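You operate a simulated robot arm through the tools that you are given. There is no shell and no other tool.

The job below is to be done with a simulated robot arm. You get a single attempt, and the scene is never put back.

TASK
Put things in order on the left half of the wooden top table. At the end: the pink cupcake from the left half of the wooden top table stands where the silver metal bowl stood; the clear jar (marked "COPPER") from the left half of the wooden top table is in the pink tray; the silver metal bowl from the left half of the wooden top table stands where the clear jar stood; the clear cup from the left half of the wooden top table stands where the pink cupcake stood; whatever was shut is shut again. Leave all else as you found it, and nothing knocked over.
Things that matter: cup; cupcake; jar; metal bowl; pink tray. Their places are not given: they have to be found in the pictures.

Only the result counts: the job must be done as asked and must still hold three seconds after the hand-in. Knocking over, shifting, dropping, spilling or breaking anything else fails it.

THE ROBOT
A 7-joint arm with a two-finger parallel gripper, fixed in place. Base frame: the origin is on the floor under the middle of its stand, x ahead of it, y to its left, z up; the work surface is at about z = 800. Readings come in mm, degrees, newtons and seconds.
With the tool pointing down near the work surface it reaches from about 240 to 680 mm from the base axis. Its first joint turns from -66.0 to 66.0 degrees. Payload 2.4 kg.
The TCP is the grasp point between the finger pads, 30 mm short of the fingertips. In the tool frame z runs along the fingers and y along their closing line. The gripper opens to 94 mm. The fingers are 28 mm wide and 10 mm thick; the gripper's body (50 by 96 mm) begins 55 mm behind the TCP.
Orientation is that of the tool frame in the base frame, as a unit quaternion [x, y, z, w]. With the fingers straight down and closing along the base's y, the tool's x points along the base's -x, its y along +y and its z along -z.

THE INTERFACE
- The arm moves only by the tool send_rows. Its argument "commands" is a list of rows, each a list of 3 entries, a list of its own where there are three numbers: the shift along the tool's x, y, z in mm, then the turn, a rotation vector about the tool's x, y, z in degrees, then the opening, from 0 (shut) to 1 (fully open). In form: [[[x, y, z], [ax, ay, az], jaw], ...]. A call has 1 to 20 rows; each row shifts and turns the commanded pose from where the row before left it, along the tool's axes as they then stand. Rows are played at 5 a second. More than 50 mm and 8.6 degrees between two rows, or a gripper value outside its range, and nothing of the call is played. A pose out of reach is approached as far as the arm can. The call stops where the force on the tool passes 40 N (or 10 N more than at its start, if that is more) or the arm is blocked; 0.2 s more then pass. Each finger travels about 153 mm/s and halts on what it meets, pressing with about 30 N; the grip force reading is that of the motor and also rises with nothing between the fingers. The clock runs only during rows and for 0.2 s after the last one: add rows that do not move to give the fingers time. The reply holds the time, the measured pose of the TCP, the force on the tool along the base axes, the opening and the grip force, in the units named above and with some noise, with the torque about the TCP (base axes, N m) and any sound that the robot's microphone picked up.
- Cameras (640 x 400 px; columns grow to the right, rows downward): "scene" is fixed at [39.1, 476.1, 1439.1]; the picture's right is [-0.74, -0.68, 0.00], its down [-0.41, 0.45, -0.79] and it looks along [0.54, -0.58, -0.61] (base axes); focal length 310 px, centre (320, 200). "wrist" rides on the gripper at [76, 14, -102] in the tool frame; the picture's right is [-0.18, 0.98, 0.00], its down [-0.75, -0.14, -0.64] and it looks along [-0.63, -0.12, 0.77] (tool axes); focal length 243 px, centre (320, 200).
- camera(camera): a new picture of that camera. The clock stands still meanwhile.
- locate(camera, pixels): for up to 12 pixels [column, row] of the newest picture of that camera ("zoom" is the newest enlarged one), the place [x, y, z] in the base frame of the surface seen there, good to about 2 mm. The clock stands still meanwhile.
- enlarge(camera, box): a new picture of the part [left, top, right, bottom] of that camera's present view, enlarged. The clock stands still meanwhile.
- job_done(): hands the job in; it is judged then, once.

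Unless the task says otherwise, let go and move clear before handing in.

The tools are called after "Request:" as a command line: name --argument value ..., lists and objects as JSON in quotes. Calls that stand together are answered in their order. send_rows: Moves the arm, as the interface text tells. Its arguments: {"type":"object","properties":{"commands":{"type":"array","items":{"type":"array"}}},"required":["commands"]} The other tools are called the same way: camera (camera) takes a picture; locate (camera, pixels) gives the place of the surface under pixels of a picture; enlarge (camera, box) takes an enlarged picture of a part of a camera's view; job_done () hands the job in.

At the start:

```text
time_s: 0.0
ee_pos: [420.3, -200.4, 1082.1]
orientation: [-0.001, 1.0, 0.0, 0.0]
wrist_force: [1.1, 0.8, -0.2]
moment: [0.01, 0.0, -0.05]
width: 93.9
finger_force: 0.0
```

scene: 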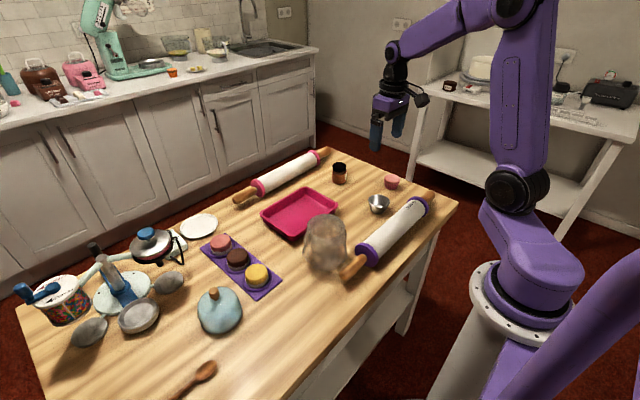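
wrist: 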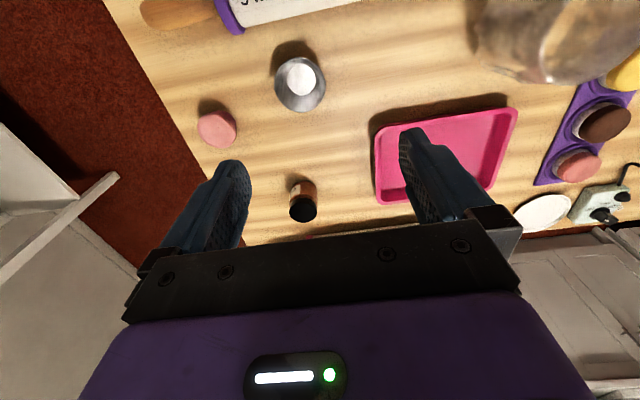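

The scene shows a jar near (340,173), a pink cupcake near (391,182), a metal bowl near (378,204), the pink tray at (300,212) and a clear object near (325,240). I'll enlarge these areas to identify each one.

Request:
enlarge --camera "scene" --box '[240, 140, 460, 290]'

Request:
enlarge --camera "wrist" --box '[140, 0, 640, 240]'

Request:
enlarge --camera "scene" --box '[0, 200, 300, 400]'

```text
2.67 times, centred on (350, 215) of scene
```

zoom: 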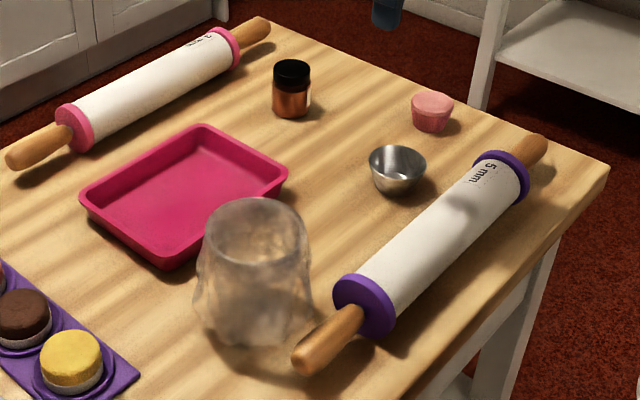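

```text
1.28 times, centred on (390, 120) of wrist
```

zoom: 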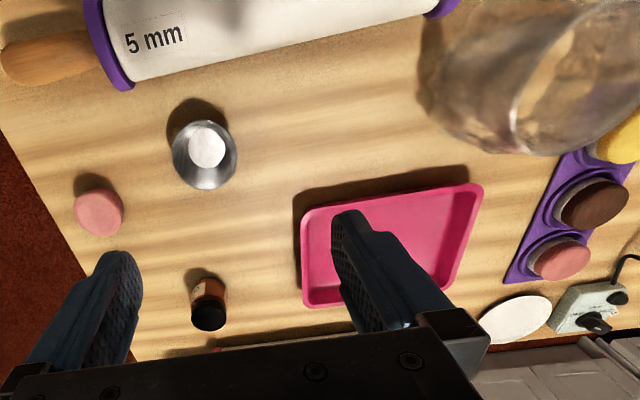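

```text
2.00 times, centred on (150, 300) of scene
```

zoom: 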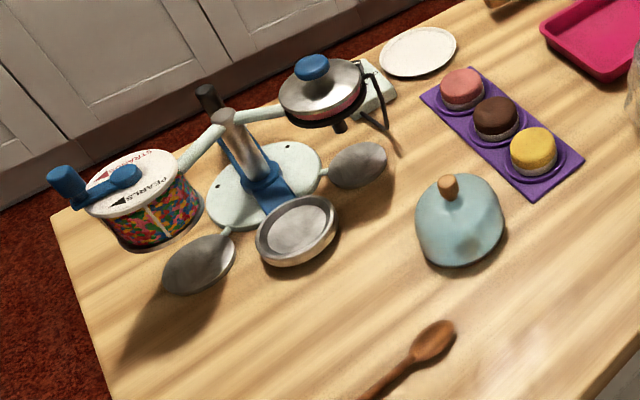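

The enlarged view shows the COPPER jar at zoom (291,90), the pink cupcake at (432,112), the metal bowl at (397,170) and the clear cup at (255,270). I'll take a fresh scene picture and locate them.

Request:
enlarge --camera "scene" --box '[240, 140, 460, 290]'

Request:
locate --camera "scene" --pixels '[[20, 310], [340, 150], [458, 205], [320, 370], [220, 243], [300, 212], [325, 225], [325, 265], [325, 219], [391, 179], [378, 204], [340, 165]]'

```text
2.67 times, centred on (350, 215) of scene
```

zoom: 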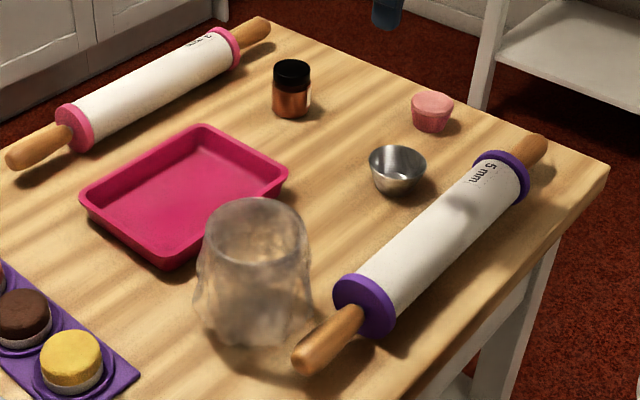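

```text
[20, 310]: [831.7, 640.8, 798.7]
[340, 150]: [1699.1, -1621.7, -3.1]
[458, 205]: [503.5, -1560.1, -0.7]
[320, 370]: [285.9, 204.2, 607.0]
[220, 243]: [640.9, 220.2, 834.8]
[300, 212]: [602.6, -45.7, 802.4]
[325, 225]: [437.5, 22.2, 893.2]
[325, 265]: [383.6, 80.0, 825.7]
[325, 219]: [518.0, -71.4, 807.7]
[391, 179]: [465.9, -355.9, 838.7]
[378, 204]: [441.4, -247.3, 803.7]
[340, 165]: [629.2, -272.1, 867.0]
```

I'll locate detailed points on each object from the zoom picture.

Request:
locate --camera "zoom" --pixels '[[207, 225], [303, 225], [255, 198], [255, 265], [200, 300], [310, 310], [255, 345], [255, 320], [230, 250], [285, 250], [255, 230], [220, 205]]'

Request:
locate --camera "zoom" --pixels '[[291, 62], [275, 72], [308, 72], [291, 80], [291, 115], [275, 105], [309, 105], [432, 96], [412, 100], [452, 100], [432, 108], [432, 132]]'

Request:
locate --camera "zoom" --pixels '[[369, 160], [426, 162], [397, 147], [397, 175], [397, 196], [398, 165], [82, 200], [165, 268], [287, 175], [200, 127], [160, 225], [220, 160]]'

```text
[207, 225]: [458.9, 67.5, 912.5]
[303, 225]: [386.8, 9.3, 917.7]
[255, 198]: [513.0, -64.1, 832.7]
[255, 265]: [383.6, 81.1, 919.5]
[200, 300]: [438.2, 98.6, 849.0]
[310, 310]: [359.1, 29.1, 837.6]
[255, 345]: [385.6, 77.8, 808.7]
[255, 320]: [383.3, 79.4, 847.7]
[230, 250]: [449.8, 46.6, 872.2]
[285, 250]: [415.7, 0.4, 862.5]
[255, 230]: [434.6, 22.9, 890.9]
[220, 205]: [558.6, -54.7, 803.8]
```

```text
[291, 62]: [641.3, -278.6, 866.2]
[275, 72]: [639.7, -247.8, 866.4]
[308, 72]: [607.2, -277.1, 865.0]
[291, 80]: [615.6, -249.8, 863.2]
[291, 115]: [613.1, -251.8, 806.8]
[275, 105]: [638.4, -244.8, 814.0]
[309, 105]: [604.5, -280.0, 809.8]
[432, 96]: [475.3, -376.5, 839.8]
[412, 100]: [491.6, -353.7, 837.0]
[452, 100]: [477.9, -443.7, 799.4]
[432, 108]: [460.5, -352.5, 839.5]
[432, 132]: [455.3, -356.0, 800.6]
```

```text
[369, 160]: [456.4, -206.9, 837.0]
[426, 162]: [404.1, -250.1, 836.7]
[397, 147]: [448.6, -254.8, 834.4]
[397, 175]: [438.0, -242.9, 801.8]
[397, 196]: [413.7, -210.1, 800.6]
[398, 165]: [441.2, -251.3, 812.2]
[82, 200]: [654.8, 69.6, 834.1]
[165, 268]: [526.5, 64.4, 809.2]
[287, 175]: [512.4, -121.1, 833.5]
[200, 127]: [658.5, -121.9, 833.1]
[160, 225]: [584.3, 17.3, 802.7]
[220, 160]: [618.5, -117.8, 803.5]
```

The cup's rim is near z≈919 and it looks about 92–110 mm wide, close to the gripper's 94 mm limit. I'll swing the arm high above the table to view the cup with the wrist camera.

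Request:
send_rows --commands '[[[20, 37, -3], [0, 0, 0], 1], [[20, 37, -3], [0, 0, 0], 1], [[20, 37, -3], [0, 0, 0], 1], [[20, 37, -3], [0, 0, 0], 1], [[20, 37, -3], [0, 0, 0], 1], [[20, 37, -3], [0, 0, 0], 1], [[20, 37, -3], [0, 0, 0], 1]]'

Request:
camera --camera "wrist"

Request:
camera --camera "scene"

```text
time_s: 1.6
ee_pos: [277.8, 62.2, 1103.9]
orientation: [0.0, 1.0, 0.001, 0.0]
wrist_force: [0.5, -0.8, -0.7]
moment: [0.01, 0.0, -0.02]
width: 93.9
finger_force: 0.1
```

```text
taken
```

wrist: 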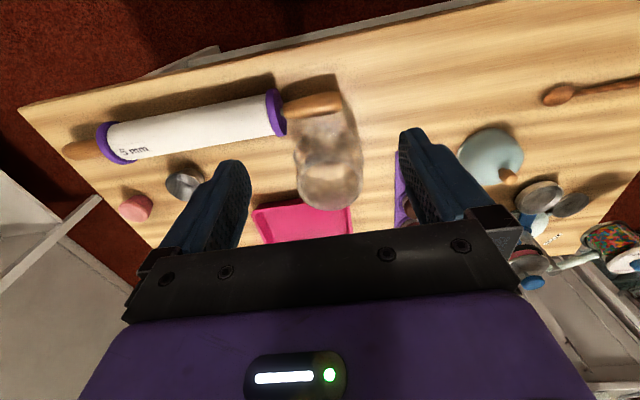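

```text
taken
```

scene: 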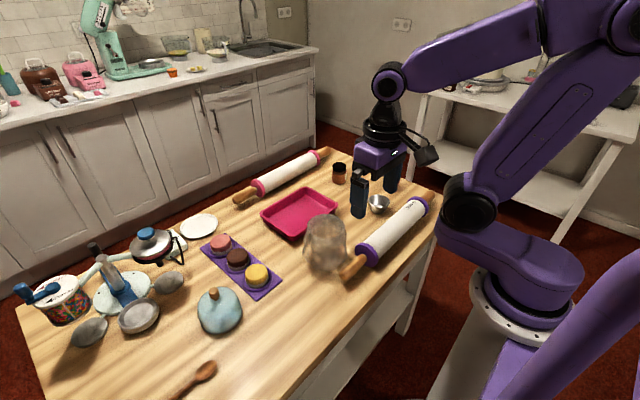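

The cup is at wrist (330,160), partly past the fingers. I'll enlarge it and locate points on its rim.

Request:
enlarge --camera "wrist" --box '[250, 60, 410, 220]'

Request:
enlarge --camera "scene" --box '[285, 195, 365, 285]'

```text
2.50 times, centred on (330, 140) of wrist
```

zoom: 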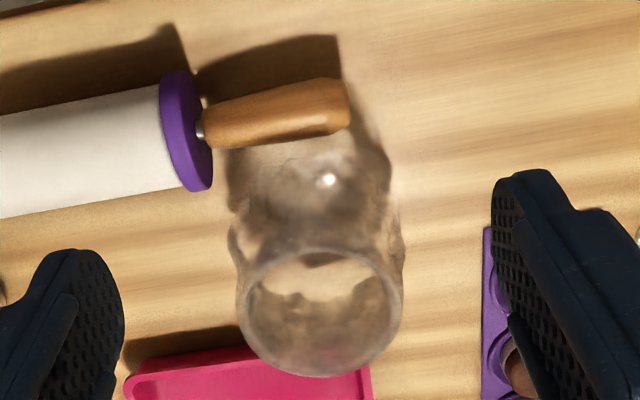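

```text
4.44 times, centred on (325, 240) of scene
```

zoom: 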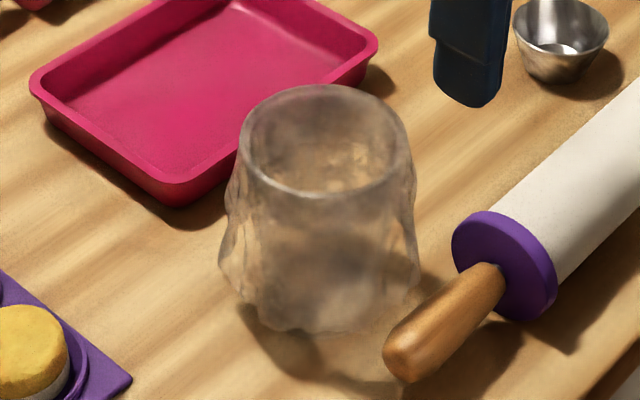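

The zoom shows the cup's rim as an ellipse from about (240,140) to (412,140). I'll locate points around the rim and down the body.

Request:
locate --camera "zoom" --pixels '[[242, 150], [411, 150], [327, 194], [327, 88], [270, 185], [385, 180], [221, 260], [417, 260], [320, 325], [245, 300], [405, 300], [320, 260]]'

Request:
locate --camera "wrist" --pixels '[[311, 180], [348, 180], [330, 163], [330, 207], [315, 196], [345, 196], [330, 150], [320, 170], [296, 160], [360, 160], [330, 185], [325, 130]]'

```text
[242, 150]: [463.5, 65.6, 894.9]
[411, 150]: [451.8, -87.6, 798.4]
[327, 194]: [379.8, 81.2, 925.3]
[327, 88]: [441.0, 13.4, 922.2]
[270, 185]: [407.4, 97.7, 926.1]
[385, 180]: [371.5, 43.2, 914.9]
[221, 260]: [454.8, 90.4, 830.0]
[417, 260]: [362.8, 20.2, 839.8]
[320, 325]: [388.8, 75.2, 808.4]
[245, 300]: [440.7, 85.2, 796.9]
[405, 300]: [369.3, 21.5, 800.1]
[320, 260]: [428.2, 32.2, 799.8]
```

```text
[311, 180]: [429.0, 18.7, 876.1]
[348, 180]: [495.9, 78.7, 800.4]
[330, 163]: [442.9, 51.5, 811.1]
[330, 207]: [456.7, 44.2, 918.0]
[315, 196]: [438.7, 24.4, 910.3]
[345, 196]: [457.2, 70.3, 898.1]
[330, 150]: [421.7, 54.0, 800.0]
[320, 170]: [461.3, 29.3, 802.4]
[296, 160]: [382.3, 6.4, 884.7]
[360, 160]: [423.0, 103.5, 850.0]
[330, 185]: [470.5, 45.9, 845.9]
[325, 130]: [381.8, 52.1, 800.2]
```

The rim works out to centre ≈(412,52), z≈923, outer diameter ≈93 mm, with a wider body below it. I'll have to grip it by the wall, with one finger inside. Next I'll check the purple pin's extent and the table edges.

Request:
enlarge --camera "scene" --box '[330, 150, 470, 290]'

Request:
locate --camera "wrist" --pixels '[[68, 150], [105, 150], [150, 135], [275, 112], [335, 102], [20, 110], [100, 200], [150, 245], [135, 207], [180, 183], [300, 215], [255, 212]]'

```text
2.86 times, centred on (400, 220) of scene
```

zoom: 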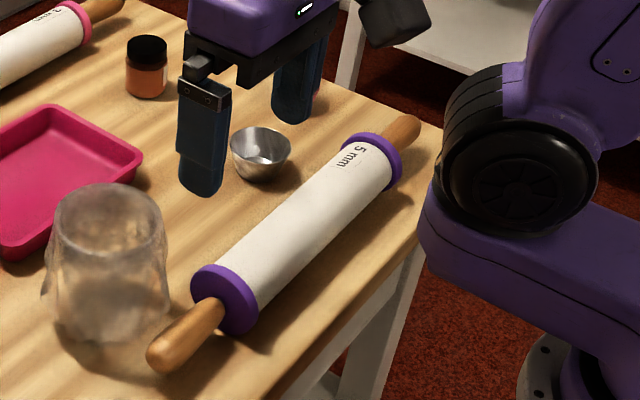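

```text
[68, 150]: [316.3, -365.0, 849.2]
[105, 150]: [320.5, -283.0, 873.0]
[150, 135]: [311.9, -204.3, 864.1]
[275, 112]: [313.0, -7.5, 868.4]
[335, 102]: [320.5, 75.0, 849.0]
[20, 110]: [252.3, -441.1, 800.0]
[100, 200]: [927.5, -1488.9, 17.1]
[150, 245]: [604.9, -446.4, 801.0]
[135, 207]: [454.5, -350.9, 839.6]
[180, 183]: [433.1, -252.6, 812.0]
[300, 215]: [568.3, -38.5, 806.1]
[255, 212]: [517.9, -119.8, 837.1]
```

The table edge is near y≈-445, so the cup will fit at the cupcake's spot. I'll start with the jar by moving to a viewing pose above and behind it.

Request:
send_rows --commands '[[[-28.2, -32.5, 10.4], [0, 0, 0], 1], [[-28.2, -32.5, 10.4], [0, 0, 0], 1], [[-28.2, -32.5, 10.4], [0, 0, 0], 1], [[-28.2, -32.5, 10.4], [0, 0, 0], 1], [[-28.2, -32.5, 10.4], [0, 0, 0], 1], [[-28.2, -32.5, 10.4], [0, 0, 0], 1], [[-28.2, -32.5, 10.4], [0, 0, 0], 1], [[-28.2, -32.5, 10.4], [0, 0, 0], 1], [[-28.2, -32.5, 10.4], [0, 0, 0], 1], [[-28.2, -32.5, 10.4], [0, 0, 0], 1]]'

Request:
camera --camera "wrist"

Request:
camera --camera "scene"

```text
time_s: 3.8
ee_pos: [559.2, -266.8, 995.8]
orientation: [-0.001, 1.0, 0.001, 0.0]
wrist_force: [-0.1, -0.3, -0.3]
moment: [0.02, -0.02, -0.01]
width: 93.8
finger_force: 0.1
```

```text
taken
```

wrist: 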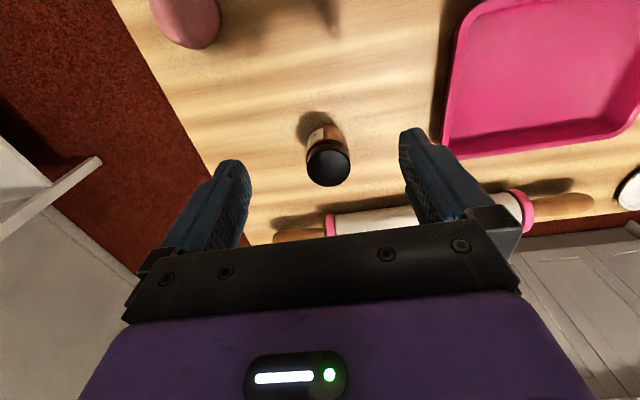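

```text
taken
```

scene: 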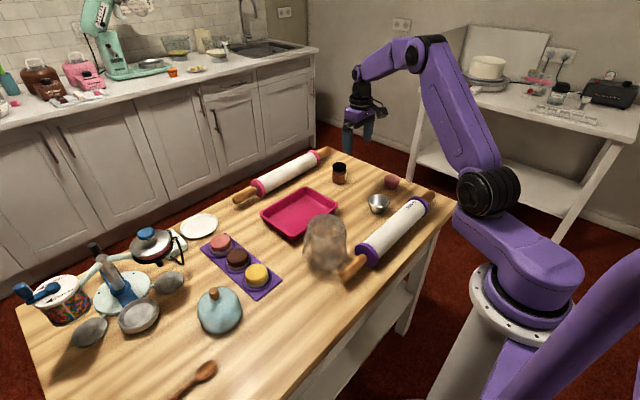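

The jar cap shows clearly at wrist (328,168). I'll enlarge it and locate the cap edges.

Request:
enlarge --camera "wrist" --box '[270, 90, 390, 210]'

Request:
locate --camera "wrist" --pixels '[[328, 168], [308, 168], [348, 168], [328, 150], [328, 184], [323, 135], [314, 145], [340, 135], [330, 230], [300, 237], [140, 20], [188, 20]]'

```text
3.33 times, centred on (330, 150) of wrist
```

zoom: 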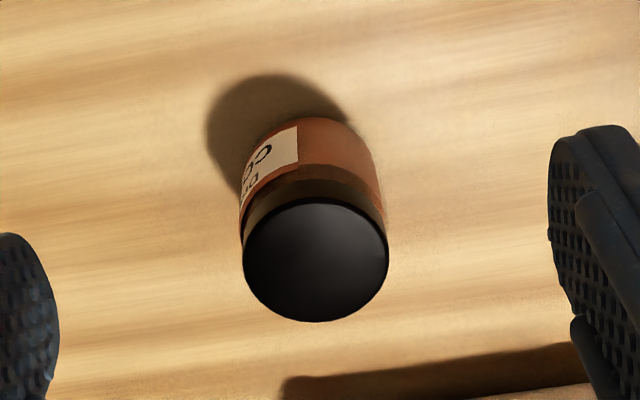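

```text
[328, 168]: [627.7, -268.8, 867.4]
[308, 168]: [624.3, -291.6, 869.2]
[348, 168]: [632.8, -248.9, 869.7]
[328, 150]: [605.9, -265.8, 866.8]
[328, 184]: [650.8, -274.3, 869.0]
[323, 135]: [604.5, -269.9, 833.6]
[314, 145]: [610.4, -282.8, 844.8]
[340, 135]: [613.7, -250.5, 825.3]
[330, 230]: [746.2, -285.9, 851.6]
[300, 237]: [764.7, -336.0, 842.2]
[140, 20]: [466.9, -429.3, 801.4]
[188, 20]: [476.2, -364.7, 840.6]
```

The cap centre is at about (628,-269), 868 high and 44 mm across, at a radius near 683 mm. I'll approach above it, still clear of the cap, and check how far I can reach.

Request:
send_rows --commands '[[[-22.3, -0.7, 16], [0, 0, 0], 1], [[-22.3, -0.7, 16], [0, 0, 0], 1], [[-22.3, -0.7, 16], [0, 0, 0], 1], [[0, 0, 0], [0, 0, 0], 1]]'

Request:
camera --camera "wrist"

```text
time_s: 4.8
ee_pos: [625.4, -267.6, 949.3]
orientation: [0.0, 1.0, 0.0, 0.0]
wrist_force: [-0.1, -0.4, 0.3]
moment: [0.04, -0.01, -0.01]
width: 94.2
finger_force: 0.0
```

```text
taken
```

wrist: 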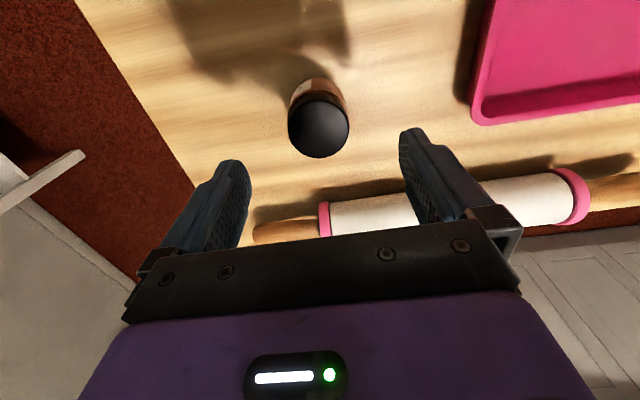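

Request:
locate --camera "wrist" --pixels '[[319, 128], [291, 128], [347, 128], [319, 103], [319, 155], [319, 92]]'

```text
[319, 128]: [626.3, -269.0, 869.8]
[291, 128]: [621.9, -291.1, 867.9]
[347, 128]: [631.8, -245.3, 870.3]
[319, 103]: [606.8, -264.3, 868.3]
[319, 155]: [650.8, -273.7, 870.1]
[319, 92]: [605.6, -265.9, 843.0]
```

The cap centre is at (628,-268.5), matching the gripper to about 2 mm. I'll descend to z≈838 with the fingers open and then close.

Request:
send_rows --commands '[[[-2, -1, 22], [0, 0, 0], 1], [[0, 0, 22], [0, 0, 0], 1], [[0, 0, 22], [0, 0, 0], 1], [[0, 0, 22], [0, 0, 0], 1], [[0, 0, 22], [0, 0, 0], 1], [[0, 0, 0], [0, 0, 0], 1]]'

```text
time_s: 6.2
ee_pos: [630.0, -269.3, 840.5]
orientation: [-0.001, 1.0, 0.0, 0.0]
wrist_force: [1.1, -0.4, -0.9]
moment: [-0.01, -0.01, -0.03]
width: 94.2
finger_force: 0.1
```

The tool reached (630,-269,840) without contact. Now I'll close on the jar.

Request:
send_rows --commands '[[[0, 0, 0], [0, 0, 0], 0.7], [[0, 0, 0], [0, 0, 0], 0.5], [[0, 0, 0], [0, 0, 0], 0.35], [[0, 0, 0], [0, 0, 0], 0.3], [[0, 0, 0], [0, 0, 0], 0.3]]'

Request:
camera --camera "wrist"

```text
time_s: 7.4
ee_pos: [629.6, -269.1, 840.2]
orientation: [-0.001, 1.0, 0.0, 0.0]
wrist_force: [-0.5, -1.0, 0.7]
moment: [-0.03, -0.02, 0.01]
width: 53.2
finger_force: 30.3
```

```text
taken
```

wrist: 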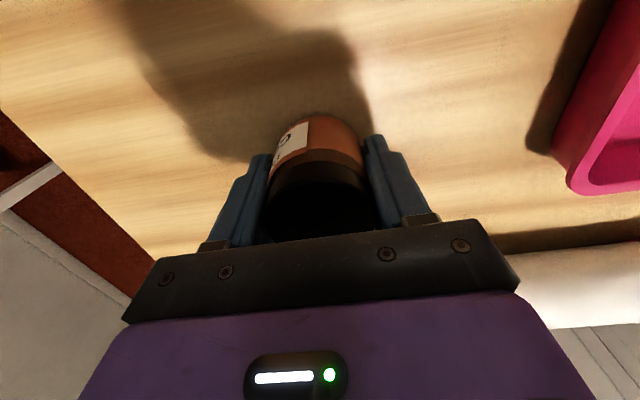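

The jar is held at 53 mm with a 30 N grip. I'll lift it straight up and carry it over the tray centre, about (585,-28).

Request:
send_rows --commands '[[[0, 0, -10], [0, 0, 0], 0.3], [[0, 0, -30], [0, 0, 0], 0.3], [[0, 0, -30], [0, 0, 0], 0.3], [[0, 0, -20], [0, 0, 0], 0.3], [[5, 27, 0], [0, 0, 0], 0.3], [[5, 27, 0], [0, 0, 0], 0.3], [[5, 27, 0], [0, 0, 0], 0.3], [[5, 27, 0], [0, 0, 0], 0.3], [[5, 27, 0], [0, 0, 0], 0.3], [[5, 27, 0], [0, 0, 0], 0.3], [[5, 27, 0], [0, 0, 0], 0.3], [[5, 27, 0], [0, 0, 0], 0.3], [[5, 25, 0], [0, 0, 0], 0.3], [[0, 0, 0], [0, 0, 0], 0.3]]'

Request:
camera --camera "wrist"

Request:
camera --camera "scene"

```text
time_s: 10.4
ee_pos: [585.3, -26.0, 928.6]
orientation: [-0.001, 1.0, 0.0, 0.0]
wrist_force: [-0.4, -0.3, -0.4]
moment: [-0.02, 0.03, -0.03]
width: 53.5
finger_force: 30.2
```

```text
taken
```

wrist: 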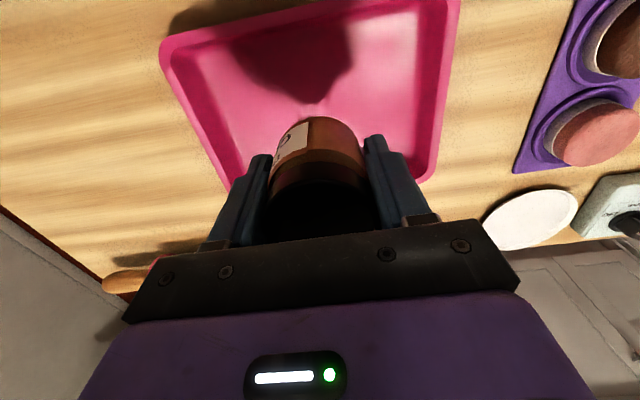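

```text
taken
```

scene: 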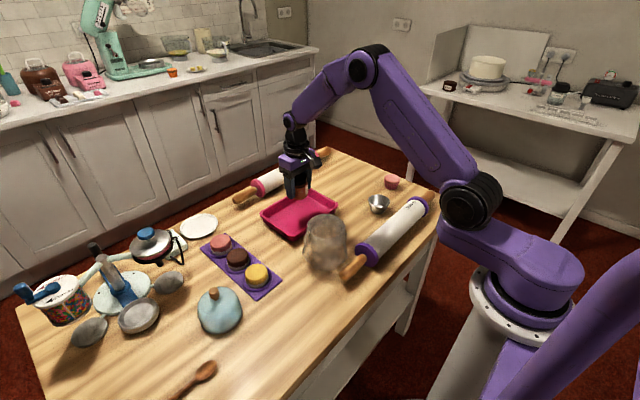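

The jar is above the tray. I'll locate the tray's inner floor corners to check the centring before lowering.

Request:
locate --camera "wrist" --pixels '[[162, 45], [190, 60], [230, 165], [455, 5], [420, 20], [432, 180], [415, 150], [310, 10], [340, 100], [250, 30], [415, 110], [200, 60]]'

Request:
enlarge --camera "scene" --box '[250, 140, 370, 250]'

```text
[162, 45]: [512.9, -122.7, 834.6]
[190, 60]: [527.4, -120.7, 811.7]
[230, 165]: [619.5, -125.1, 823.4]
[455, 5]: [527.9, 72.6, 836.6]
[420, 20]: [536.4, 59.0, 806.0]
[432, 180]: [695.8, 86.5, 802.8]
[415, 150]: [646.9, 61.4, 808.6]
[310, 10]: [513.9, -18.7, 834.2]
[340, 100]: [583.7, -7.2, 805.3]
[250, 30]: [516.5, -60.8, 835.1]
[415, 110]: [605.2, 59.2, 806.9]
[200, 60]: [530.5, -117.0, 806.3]
```

```text
3.64 times, centred on (310, 195) of scene
```

zoom: 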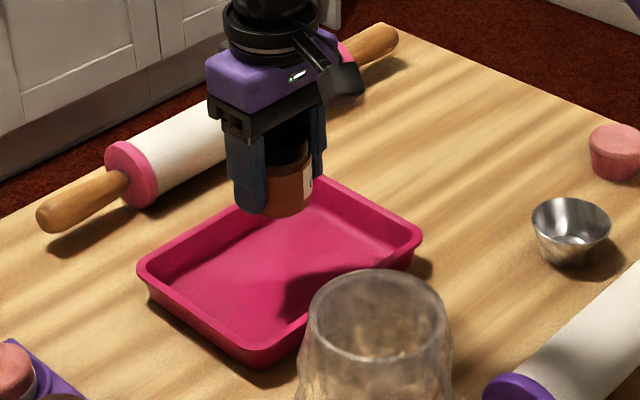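

The tray floor spans about x 528–650 and y −117–60 at z≈805, so the jar is centred. I'll lower it slowly until it touches.

Request:
send_rows --commands '[[[0, 0, 20], [0, 0, 0], 0.3], [[0, 0, 20], [0, 0, 0], 0.3], [[0, 0, 20], [0, 0, 0], 0.3], [[0, 0, 14], [0, 0, 0], 0.3], [[0, 0, 4], [0, 0, 0], 0.3], [[0, 0, 2], [0, 0, 0], 0.3], [[0, 0, 0], [0, 0, 0], 0.3]]'

```text
time_s: 12.0
ee_pos: [584.7, -25.7, 851.5]
orientation: [0.0, 1.0, 0.001, 0.0]
wrist_force: [0.3, 0.2, -0.7]
moment: [0.0, -0.02, -0.01]
width: 53.3
finger_force: 30.0
```

There's no contact yet at z≈850. I'll continue in small steps.

Request:
send_rows --commands '[[[0, 0, 1], [0, 0, 0], 0.3], [[0, 0, 1], [0, 0, 0], 0.3], [[0, 0, 0], [0, 0, 0], 0.3]]'

Request:
enlarge --camera "scene" --box '[260, 150, 340, 240]'

```text
time_s: 12.8
ee_pos: [585.8, -26.3, 849.4]
orientation: [0.0, 1.0, 0.0, 0.0]
wrist_force: [-0.1, 0.1, -0.2]
moment: [0.0, -0.02, 0.0]
width: 53.3
finger_force: 30.3
```

```text
4.44 times, centred on (300, 195) of scene
```

zoom: 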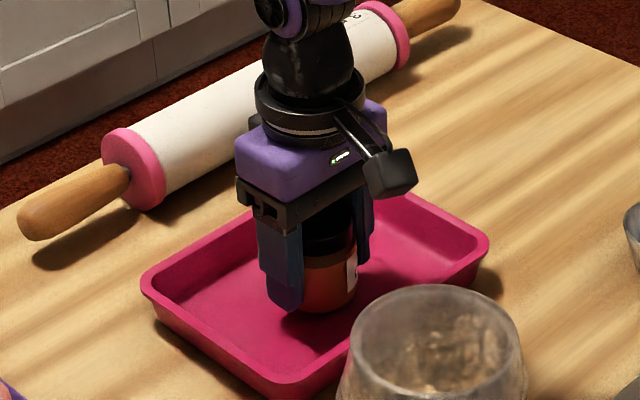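

Request:
send_rows --commands '[[[0, 0, 1], [0, 0, 0], 0.3], [[0, 0, 1], [0, 0, 0], 0.3], [[0, 0, 0], [0, 0, 0], 0.3]]'

```text
time_s: 13.6
ee_pos: [586.3, -27.0, 847.4]
orientation: [0.0, 1.0, 0.001, 0.0]
wrist_force: [-0.4, 0.0, -0.6]
moment: [0.01, 0.0, -0.01]
width: 53.4
finger_force: 30.5
```

Still no contact force at z≈847. I'll keep stepping down by 1 mm.

Request:
send_rows --commands '[[[0, 0, 1], [0, 0, 0], 0.3], [[0, 0, 0], [0, 0, 0], 0.3]]'

Request:
send_rows --commands '[[[0, 0, 1], [0, 0, 0], 0.3], [[0, 0, 0], [0, 0, 0], 0.3]]'

Request:
send_rows --commands '[[[0, 0, 1], [0, 0, 0], 0.3], [[0, 0, 0], [0, 0, 0], 0.3]]'

```text
time_s: 14.2
ee_pos: [584.9, -28.0, 846.9]
orientation: [0.0, 1.0, 0.0, 0.0]
wrist_force: [-0.4, 0.4, -0.9]
moment: [-0.01, -0.01, 0.03]
width: 53.2
finger_force: 30.7
```

```text
time_s: 14.8
ee_pos: [584.4, -27.0, 845.4]
orientation: [0.0, 1.0, 0.001, 0.0]
wrist_force: [0.6, 0.0, 0.0]
moment: [0.01, 0.01, 0.02]
width: 53.6
finger_force: 30.0
```

```text
time_s: 15.4
ee_pos: [585.2, -27.5, 844.6]
orientation: [-0.001, 1.0, 0.0, 0.001]
wrist_force: [0.2, 0.3, -1.0]
moment: [0.01, -0.02, 0.0]
width: 53.4
finger_force: 30.0
```

Request:
send_rows --commands '[[[0, 0, 1], [0, 0, 0], 0.3], [[0, 0, 0], [0, 0, 0], 0.3]]'

Request:
send_rows --commands '[[[0, 0, 1], [0, 0, 0], 0.3], [[0, 0, 0], [0, 0, 0], 0.3]]'

```text
time_s: 16.0
ee_pos: [586.0, -27.2, 843.2]
orientation: [0.0, 1.0, 0.001, 0.001]
wrist_force: [-2.6, -1.1, 12.7]
moment: [0.0, 0.17, 0.02]
width: 53.2
finger_force: 30.0
```

```text
time_s: 16.6
ee_pos: [586.3, -25.9, 844.2]
orientation: [0.0, 1.0, 0.0, 0.002]
wrist_force: [-1.6, -1.4, 18.7]
moment: [-0.04, 0.07, 0.02]
width: 53.3
finger_force: 30.4
```

A contact force of about 13–19 N shows the jar is resting on the tray floor. I'll open the fingers partway and retreat upward.

Request:
send_rows --commands '[[[0, 0, -1], [0, 0, 0], 0.3], [[0, 0, 0], [0, 0, 0], 0.65], [[0, 0, 0], [0, 0, 0], 0.85], [[0, 0, 0], [0, 0, 0], 0.85], [[0, 0, -15], [0, 0, 0], 0.85], [[0, 0, -25], [0, 0, 0], 0.85], [[0, 0, -30], [0, 0, 0], 0.85], [[0, 0, -30], [0, 0, 0], 0.85], [[0, 0, -10], [0, 0, 0], 1]]'

Request:
camera --camera "wrist"

Request:
enlarge --camera "scene" --box '[250, 140, 420, 260]'

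```text
time_s: 18.6
ee_pos: [585.1, -27.0, 954.4]
orientation: [0.0, 1.0, 0.0, 0.0]
wrist_force: [-0.1, -0.3, 0.6]
moment: [0.03, 0.0, 0.02]
width: 93.7
finger_force: 0.0
```

```text
taken
```

wrist: 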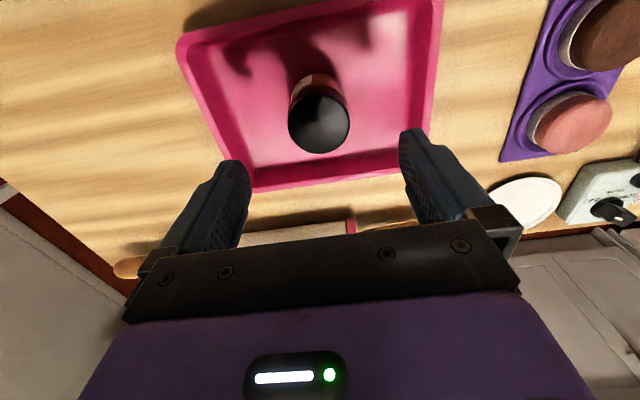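

```text
3.33 times, centred on (335, 200) of scene
```

zoom: 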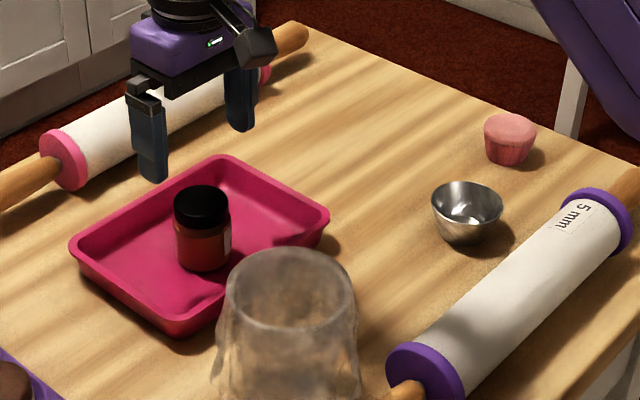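

The jar now stands upright in the tray. Next is the bowl, so I'll move to a viewing pose above it.

Request:
send_rows --commands '[[[0, 0, -15], [0, 0, 0], 1], [[0, 0, -15], [0, 0, 0], 1], [[26.4, -29, 0], [0, 0, 0], 1], [[26.4, -29, 0], [0, 0, 0], 1], [[26.4, -29, 0], [0, 0, 0], 1], [[26.4, -29, 0], [0, 0, 0], 1], [[26.4, -29, 0], [0, 0, 0], 1], [[26.4, -29, 0], [0, 0, 0], 1], [[26.4, -29, 0], [0, 0, 0], 1], [[0, 0, 0], [0, 0, 0], 1]]'

Request:
camera --camera "wrist"

Request:
enlarge --camera "wrist" --box '[200, 60, 400, 220]'

```text
time_s: 20.8
ee_pos: [397.8, -236.2, 983.1]
orientation: [-0.001, 1.0, 0.0, 0.001]
wrist_force: [-0.3, 0.1, 0.6]
moment: [0.0, 0.02, 0.01]
width: 93.9
finger_force: 0.1
```

```text
taken
```

wrist: 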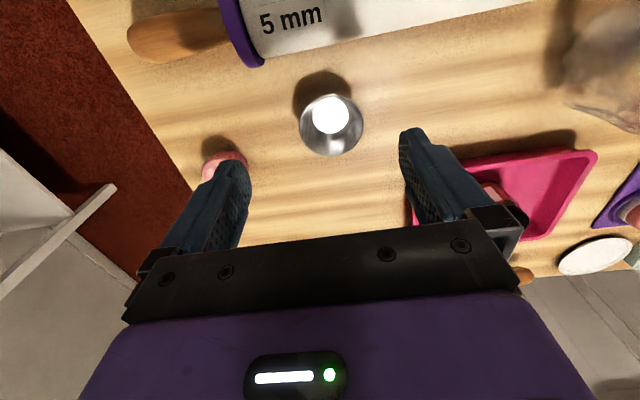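

```text
2.50 times, centred on (300, 140) of wrist
```

zoom: 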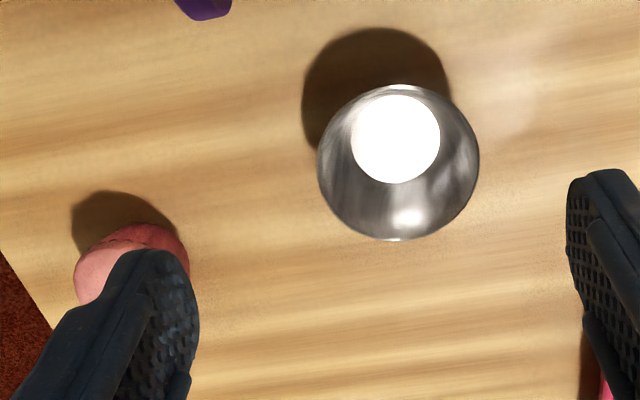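

The bowl rim spans roughly wrist columns 299–363 and rows 94–156. I'll locate rim points just inside those edges.

Request:
locate --camera "zoom" --pixels '[[320, 165], [476, 160], [398, 87], [398, 238], [340, 110], [455, 110], [340, 215], [455, 215], [395, 140], [130, 245], [80, 280], [175, 240]]'

```text
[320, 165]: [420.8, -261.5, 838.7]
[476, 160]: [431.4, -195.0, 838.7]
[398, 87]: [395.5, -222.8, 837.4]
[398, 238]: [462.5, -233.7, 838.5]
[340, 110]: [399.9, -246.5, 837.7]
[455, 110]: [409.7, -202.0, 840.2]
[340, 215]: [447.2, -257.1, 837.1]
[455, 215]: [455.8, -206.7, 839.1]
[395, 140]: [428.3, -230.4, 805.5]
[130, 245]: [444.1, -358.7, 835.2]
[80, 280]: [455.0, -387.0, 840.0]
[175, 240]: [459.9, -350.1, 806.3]
```

The bowl centre is (428,-228.5) with a 68 mm rim at z≈838. I'll align over it and descend partway.

Request:
send_rows --commands '[[[-15, 3.8, 20], [0, 0, 0], 1], [[-15, 3.8, 20], [0, 0, 0], 1], [[0, 0, 20], [0, 0, 0], 1], [[0, 0, 23], [0, 0, 0], 1], [[0, 0, 0], [0, 0, 0], 1]]'

Request:
camera --camera "wrist"

```text
time_s: 22.0
ee_pos: [428.6, -223.9, 901.1]
orientation: [-0.001, 1.0, 0.0, -0.001]
wrist_force: [-0.2, 0.1, -0.2]
moment: [0.04, 0.01, -0.01]
width: 94.1
finger_force: 0.1
```

```text
taken
```

wrist: 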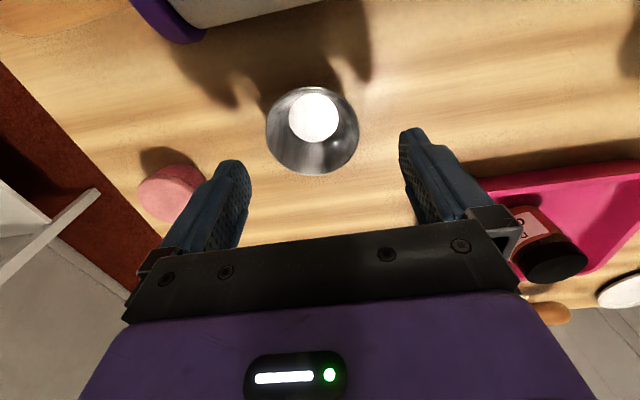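

Request:
locate --camera "wrist" --pixels '[[268, 132], [357, 128], [312, 88], [314, 172], [345, 160], [282, 160], [342, 100], [282, 103], [180, 190], [150, 215], [140, 188], [175, 167]]'

Request:
send_rows --commands '[[[0, 0, 0], [0, 0, 0], 1]]'

```text
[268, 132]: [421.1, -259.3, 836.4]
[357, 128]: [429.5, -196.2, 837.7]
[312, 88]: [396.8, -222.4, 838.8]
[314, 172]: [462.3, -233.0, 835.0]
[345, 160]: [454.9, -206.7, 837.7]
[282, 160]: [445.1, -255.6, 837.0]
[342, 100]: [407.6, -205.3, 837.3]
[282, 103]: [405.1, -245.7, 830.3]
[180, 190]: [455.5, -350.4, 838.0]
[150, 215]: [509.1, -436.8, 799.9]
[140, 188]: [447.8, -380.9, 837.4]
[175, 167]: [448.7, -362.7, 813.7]
```

```text
time_s: 22.4
ee_pos: [429.2, -223.5, 900.9]
orientation: [0.001, 1.0, 0.0, 0.0]
wrist_force: [0.6, -0.1, 0.1]
moment: [0.02, 0.01, -0.02]
width: 94.0
finger_force: 0.0
```

The bowl centre is at y≈-228 and the tool is at -223.7, so I'll shift 4 mm and descend to z≈837. After that I'll close gently.

Request:
send_rows --commands '[[[0, -4.2, 4], [0, 0, 0], 1], [[0, 0, 20], [0, 0, 0], 1], [[0, 0, 20], [0, 0, 0], 1], [[0, 0, 14], [0, 0, 0], 1], [[0, 0, 5], [0, 0, 0], 1], [[0, 0, 0], [0, 0, 0], 1]]'

```text
time_s: 23.8
ee_pos: [431.2, -227.5, 839.4]
orientation: [0.0, 1.0, 0.001, 0.001]
wrist_force: [0.6, 0.2, -0.1]
moment: [0.0, 0.01, -0.02]
width: 94.0
finger_force: 0.1
```

The tool is positioned over the bowl. I'll close gradually onto the rim.

Request:
send_rows --commands '[[[0, 0, 2], [0, 0, 0], 0.9], [[0, 0, 0], [0, 0, 0], 0.8], [[0, 0, 0], [0, 0, 0], 0.75], [[0, 0, 0], [0, 0, 0], 0.7], [[0, 0, 0], [0, 0, 0], 0.65], [[0, 0, 0], [0, 0, 0], 0.6], [[0, 0, 0], [0, 0, 0], 0.6]]'

Request:
camera --camera "wrist"

Request:
enlarge --camera "scene" --box '[320, 140, 450, 240]'

```text
time_s: 25.4
ee_pos: [431.0, -226.5, 837.7]
orientation: [0.0, 1.0, 0.0, 0.0]
wrist_force: [0.3, 0.2, 0.2]
moment: [-0.01, 0.0, -0.01]
width: 67.6
finger_force: 29.6
```

```text
taken
```

wrist: 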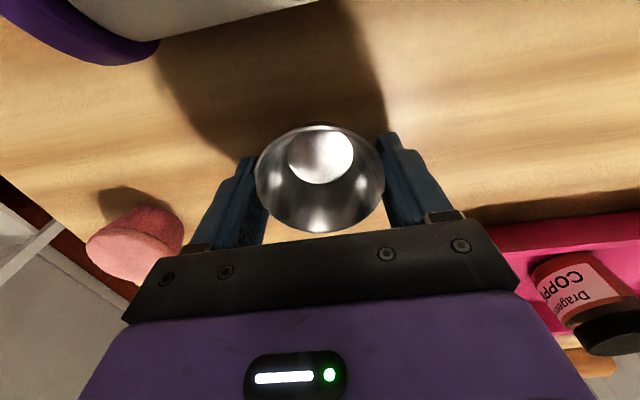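

```text
4.00 times, centred on (385, 190) of scene
```

zoom: 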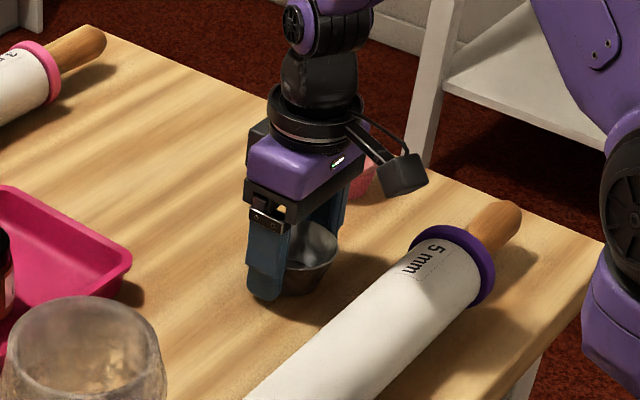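

The bowl is gripped at 67.6 mm. I'll locate its rim to find its offset from the tool before lifting.

Request:
locate --camera "wrist" --pixels '[[318, 128], [320, 229], [275, 145], [362, 145], [285, 215], [358, 210], [320, 155], [150, 218], [130, 240], [105, 260], [175, 245], [135, 268]]'

```text
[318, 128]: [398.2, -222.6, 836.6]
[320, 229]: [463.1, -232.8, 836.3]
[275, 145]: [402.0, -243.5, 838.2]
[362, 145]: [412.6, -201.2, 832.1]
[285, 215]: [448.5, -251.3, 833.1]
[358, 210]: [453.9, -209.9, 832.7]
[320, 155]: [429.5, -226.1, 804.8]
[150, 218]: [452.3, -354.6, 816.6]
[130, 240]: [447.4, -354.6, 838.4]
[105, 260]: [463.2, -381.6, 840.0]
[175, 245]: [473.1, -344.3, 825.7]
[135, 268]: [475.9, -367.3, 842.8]
```

The bowl centre coincides with the tool centre to within about 1 mm. I'll lift it 50 mm and carry it to the jar's old spot at (629,-269).

Request:
send_rows --commands '[[[0, 0, -5], [0, 0, 0], 0.6], [[0, 0, -15], [0, 0, 0], 0.6], [[0, 0, -15], [0, 0, 0], 0.6], [[0, 0, -15], [0, 0, 0], 0.6], [[-15, -3, 0], [0, 0, 0], 0.6], [[-23, -5, 0], [0, 0, 0], 0.6], [[-23, -5, 0], [0, 0, 0], 0.6], [[-23, -5, 0], [0, 0, 0], 0.6], [[-23, -5, 0], [0, 0, 0], 0.6], [[-23, -5, 0], [0, 0, 0], 0.6], [[-23, -5, 0], [0, 0, 0], 0.6], [[-23, -5, 0], [0, 0, 0], 0.6], [[-14, -3, 0], [0, 0, 0], 0.6], [[-8, -1, 0], [0, 0, 0], 0.6], [[0, 0, 0], [0, 0, 0], 0.6]]'

Request:
camera --camera "wrist"

Request:
enlarge --camera "scene" --box '[290, 110, 420, 230]'

```text
time_s: 28.6
ee_pos: [629.6, -265.5, 885.5]
orientation: [0.0, 1.0, 0.0, 0.0]
wrist_force: [-0.1, -0.3, -1.0]
moment: [-0.03, -0.02, -0.02]
width: 67.7
finger_force: 30.5
```

```text
taken
```

wrist: 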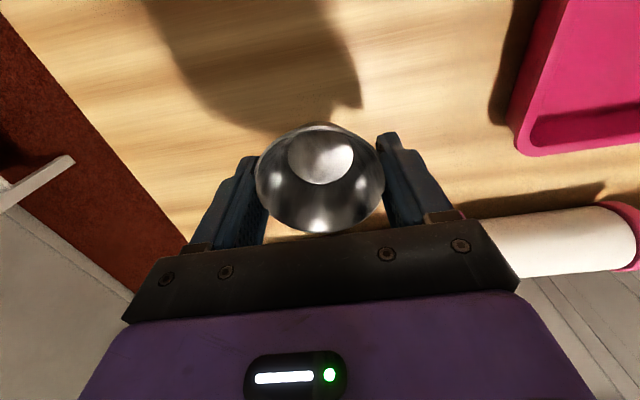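

```text
3.33 times, centred on (355, 170) of scene
```

zoom: 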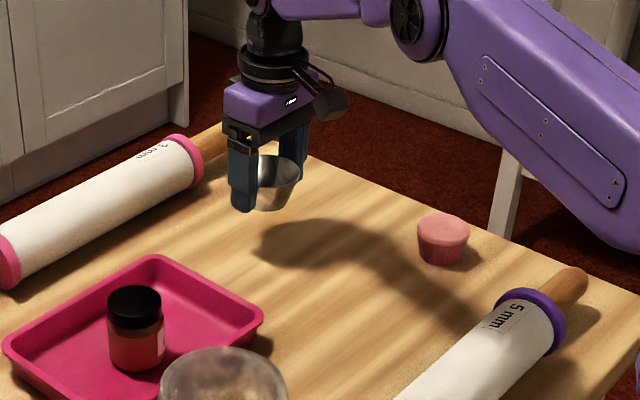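

The bowl hangs level at (629.6,-265.5,885). I'll correct y by 3 mm and lower it slowly.

Request:
send_rows --commands '[[[0, -3, 10], [0, 0, 0], 0.6], [[0, 0, 15], [0, 0, 0], 0.6], [[0, 0, 13], [0, 0, 0], 0.6], [[0, 0, 3], [0, 0, 0], 0.6], [[0, 0, 0], [0, 0, 0], 0.6]]'

Request:
send_rows --commands '[[[0, 0, 1.5], [0, 0, 0], 0.6], [[0, 0, 0], [0, 0, 0], 0.6]]'

Request:
send_rows --commands '[[[0, 0, 1], [0, 0, 0], 0.6], [[0, 0, 0], [0, 0, 0], 0.6]]'

```text
time_s: 29.8
ee_pos: [628.5, -272.2, 843.9]
orientation: [0.001, 1.0, 0.0, 0.0]
wrist_force: [0.3, -0.9, -0.9]
moment: [-0.04, 0.02, -0.01]
width: 67.8
finger_force: 30.1
```

```text
time_s: 30.4
ee_pos: [627.7, -271.1, 842.8]
orientation: [-0.001, 1.0, 0.001, 0.0]
wrist_force: [-0.7, 1.5, 0.3]
moment: [0.02, -0.01, 0.0]
width: 67.4
finger_force: 30.4
```

```text
time_s: 31.0
ee_pos: [629.0, -272.3, 841.7]
orientation: [0.0, 1.0, 0.0, 0.0]
wrist_force: [0.4, 0.3, -0.5]
moment: [-0.02, 0.0, -0.03]
width: 67.8
finger_force: 30.5
```

y reads about -272, so I'll nudge it back +2.5 mm and continue down in 1 mm steps.

Request:
send_rows --commands '[[[0, 2.5, 1], [0, 0, 0], 0.6], [[0, 0, 0], [0, 0, 0], 0.6]]'

Request:
send_rows --commands '[[[0, 0, 1], [0, 0, 0], 0.6], [[0, 0, 0], [0, 0, 0], 0.6]]'

Request:
send_rows --commands '[[[0, 0, 0.7], [0, 0, 0], 0.6], [[0, 0, 0], [0, 0, 0], 0.6]]'

```text
time_s: 31.6
ee_pos: [628.4, -268.1, 841.5]
orientation: [0.001, 1.0, 0.0, 0.0]
wrist_force: [-0.3, -0.5, -0.7]
moment: [0.0, -0.03, -0.02]
width: 67.8
finger_force: 30.4
```

```text
time_s: 32.2
ee_pos: [628.7, -269.8, 840.1]
orientation: [0.0, 1.0, 0.0, 0.0]
wrist_force: [-0.6, -0.1, -0.4]
moment: [0.0, 0.01, -0.01]
width: 67.6
finger_force: 29.7
```

```text
time_s: 32.8
ee_pos: [628.9, -270.0, 840.4]
orientation: [0.0, 1.0, -0.001, 0.001]
wrist_force: [-0.4, -0.3, -0.7]
moment: [-0.01, 0.01, -0.02]
width: 67.8
finger_force: 30.1
```

Request:
send_rows --commands '[[[0, 0, 1], [0, 0, 0], 0.6], [[0, 0, 0], [0, 0, 0], 0.6]]'

Request:
send_rows --commands '[[[0, 0, 1], [0, 0, 0], 0.6], [[0, 0, 0], [0, 0, 0], 0.6]]'

```text
time_s: 33.4
ee_pos: [629.9, -269.3, 839.5]
orientation: [0.001, 1.0, 0.001, 0.0]
wrist_force: [-0.4, 0.1, -0.6]
moment: [0.0, 0.0, -0.03]
width: 67.6
finger_force: 29.7
```

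```text
time_s: 34.0
ee_pos: [629.2, -268.7, 836.5]
orientation: [0.0, 1.0, 0.0, -0.001]
wrist_force: [-0.3, 0.3, 0.2]
moment: [-0.06, 0.01, 0.04]
width: 67.8
finger_force: 30.1
```

Request:
send_rows --commands '[[[0, 0, 0.7], [0, 0, 0], 0.6], [[0, 0, 0], [0, 0, 0], 0.6]]'

Request:
enlarge --camera "scene" --box '[310, 130, 390, 200]'

```text
time_s: 34.6
ee_pos: [628.3, -269.1, 837.3]
orientation: [0.0, 1.0, -0.001, 0.0]
wrist_force: [-0.7, -0.3, 3.6]
moment: [-0.08, 0.02, 0.01]
width: 67.7
finger_force: 29.6
```

```text
5.71 times, centred on (350, 165) of scene
```

zoom: 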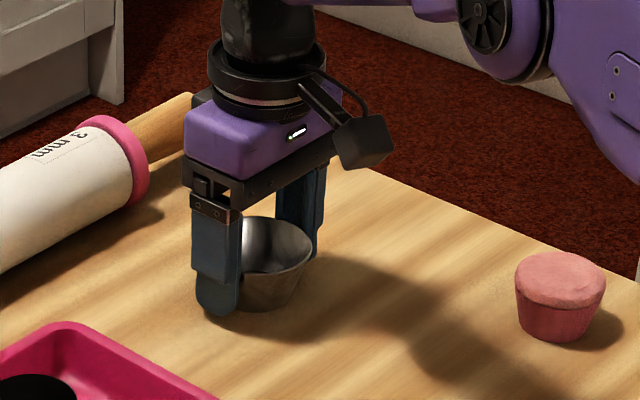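

A force of 3.6 N shows the bowl is touching the table at (628.5,-269). I'll open the fingers and rise straight up.

Request:
send_rows --commands '[[[0, 0, 0], [0, 0, 0], 0.8], [[0, 0, 0], [0, 0, 0], 0.95], [[0, 0, 0], [0, 0, 0], 1], [[0, 0, 0], [0, 0, 0], 1], [[0, 0, -10], [0, 0, 0], 1], [[0, 0, -25], [0, 0, 0], 1], [[0, 0, -30], [0, 0, 0], 1], [[0, 0, -30], [0, 0, 0], 1], [[0, 0, -20], [0, 0, 0], 1]]'

Request:
camera --camera "wrist"

Request:
enlarge --camera "scene" --box '[310, 130, 430, 230]'

```text
time_s: 36.6
ee_pos: [628.6, -270.1, 952.7]
orientation: [-0.001, 1.0, 0.0, 0.0]
wrist_force: [-0.2, -0.6, 0.2]
moment: [-0.02, -0.03, -0.03]
width: 93.9
finger_force: 0.0
```

```text
taken
```

wrist: 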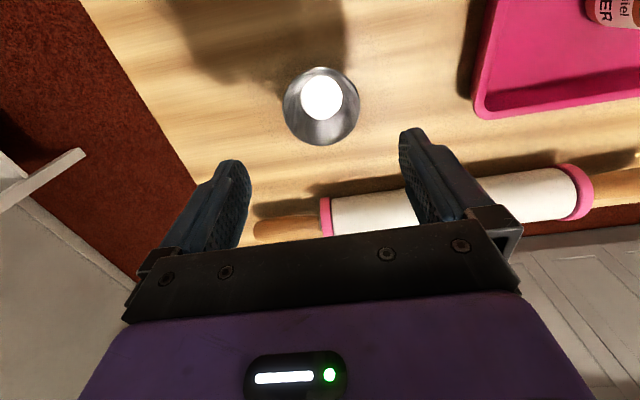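

```text
4.00 times, centred on (370, 180) of scene
```

zoom: 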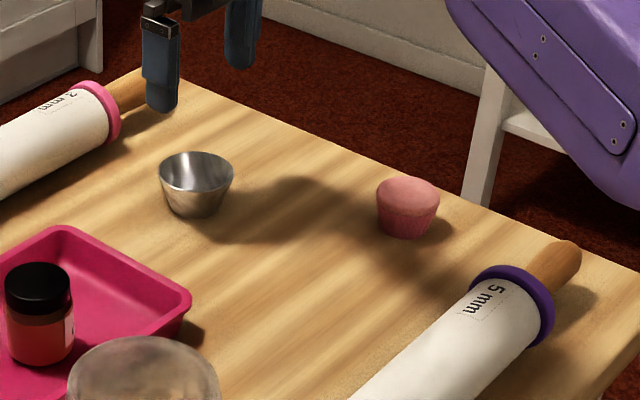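

Request:
locate --camera "wrist" --pixels '[[286, 108], [358, 105], [321, 70], [322, 143]]'

Request:
locate --camera "zoom" --pixels '[[408, 178], [378, 192], [438, 195], [405, 212], [408, 195], [382, 185], [433, 185], [408, 236], [385, 230], [430, 232]]'

```text
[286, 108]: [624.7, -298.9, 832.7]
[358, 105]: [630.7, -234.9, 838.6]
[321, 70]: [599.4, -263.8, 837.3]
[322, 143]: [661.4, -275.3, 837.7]
```

```text
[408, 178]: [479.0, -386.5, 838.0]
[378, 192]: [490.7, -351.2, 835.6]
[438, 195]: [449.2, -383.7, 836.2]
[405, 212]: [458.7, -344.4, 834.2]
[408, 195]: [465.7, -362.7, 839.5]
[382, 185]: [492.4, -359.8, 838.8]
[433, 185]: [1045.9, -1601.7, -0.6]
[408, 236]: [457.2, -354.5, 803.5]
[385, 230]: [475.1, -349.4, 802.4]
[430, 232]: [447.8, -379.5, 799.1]
```

The bowl sits at (629.5,-268.5) in the jar's old spot. Next is the cupcake near (468,-366), so I'll go above it and view it with the wrist camera.

Request:
send_rows --commands '[[[34.7, -19.2, -1.5], [0, 0, 0], 1], [[34.7, -19.2, -1.5], [0, 0, 0], 1], [[34.7, -19.2, -1.5], [0, 0, 0], 1], [[34.7, -19.2, -1.5], [0, 0, 0], 1], [[34.7, -19.2, -1.5], [0, 0, 0], 1], [[0, 0, 0], [0, 0, 0], 1]]'

Request:
camera --camera "wrist"

Request:
enlarge --camera "wrist" --box '[240, 60, 400, 200]'

```text
time_s: 38.0
ee_pos: [455.0, -366.6, 958.4]
orientation: [-0.001, 1.0, 0.0, 0.0]
wrist_force: [0.1, -0.1, -0.5]
moment: [-0.01, 0.0, 0.0]
width: 94.1
finger_force: 0.2
```

```text
taken
```

wrist: 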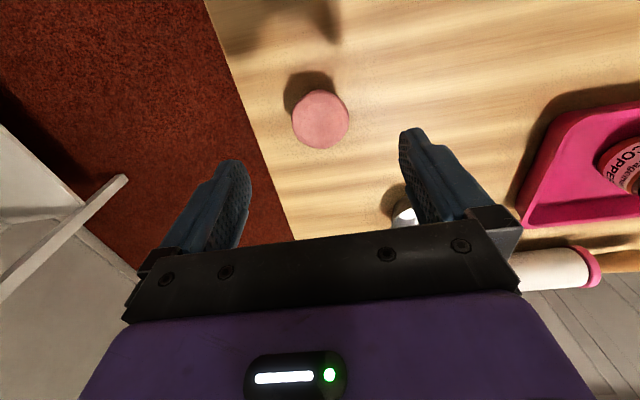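

```text
2.86 times, centred on (320, 130) of wrist
```

zoom: 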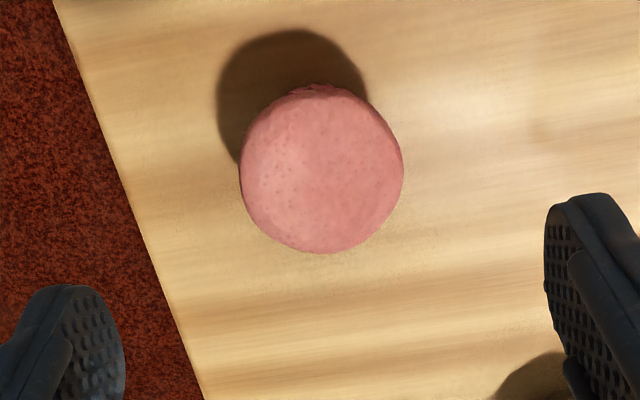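

Request:
locate --camera "zoom" --pixels '[[242, 170], [401, 170], [322, 92], [322, 251], [322, 170], [266, 115], [378, 115], [266, 230], [380, 230], [100, 130], [180, 350], [315, 84]]'

```text
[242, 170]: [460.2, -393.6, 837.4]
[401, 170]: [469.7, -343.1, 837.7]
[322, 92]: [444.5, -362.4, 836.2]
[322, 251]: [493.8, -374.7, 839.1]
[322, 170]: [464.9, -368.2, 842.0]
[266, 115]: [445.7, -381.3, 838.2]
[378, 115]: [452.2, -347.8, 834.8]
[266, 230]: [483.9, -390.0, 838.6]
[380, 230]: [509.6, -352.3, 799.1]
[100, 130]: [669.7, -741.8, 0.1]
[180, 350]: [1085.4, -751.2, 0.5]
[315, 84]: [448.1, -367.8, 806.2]
```

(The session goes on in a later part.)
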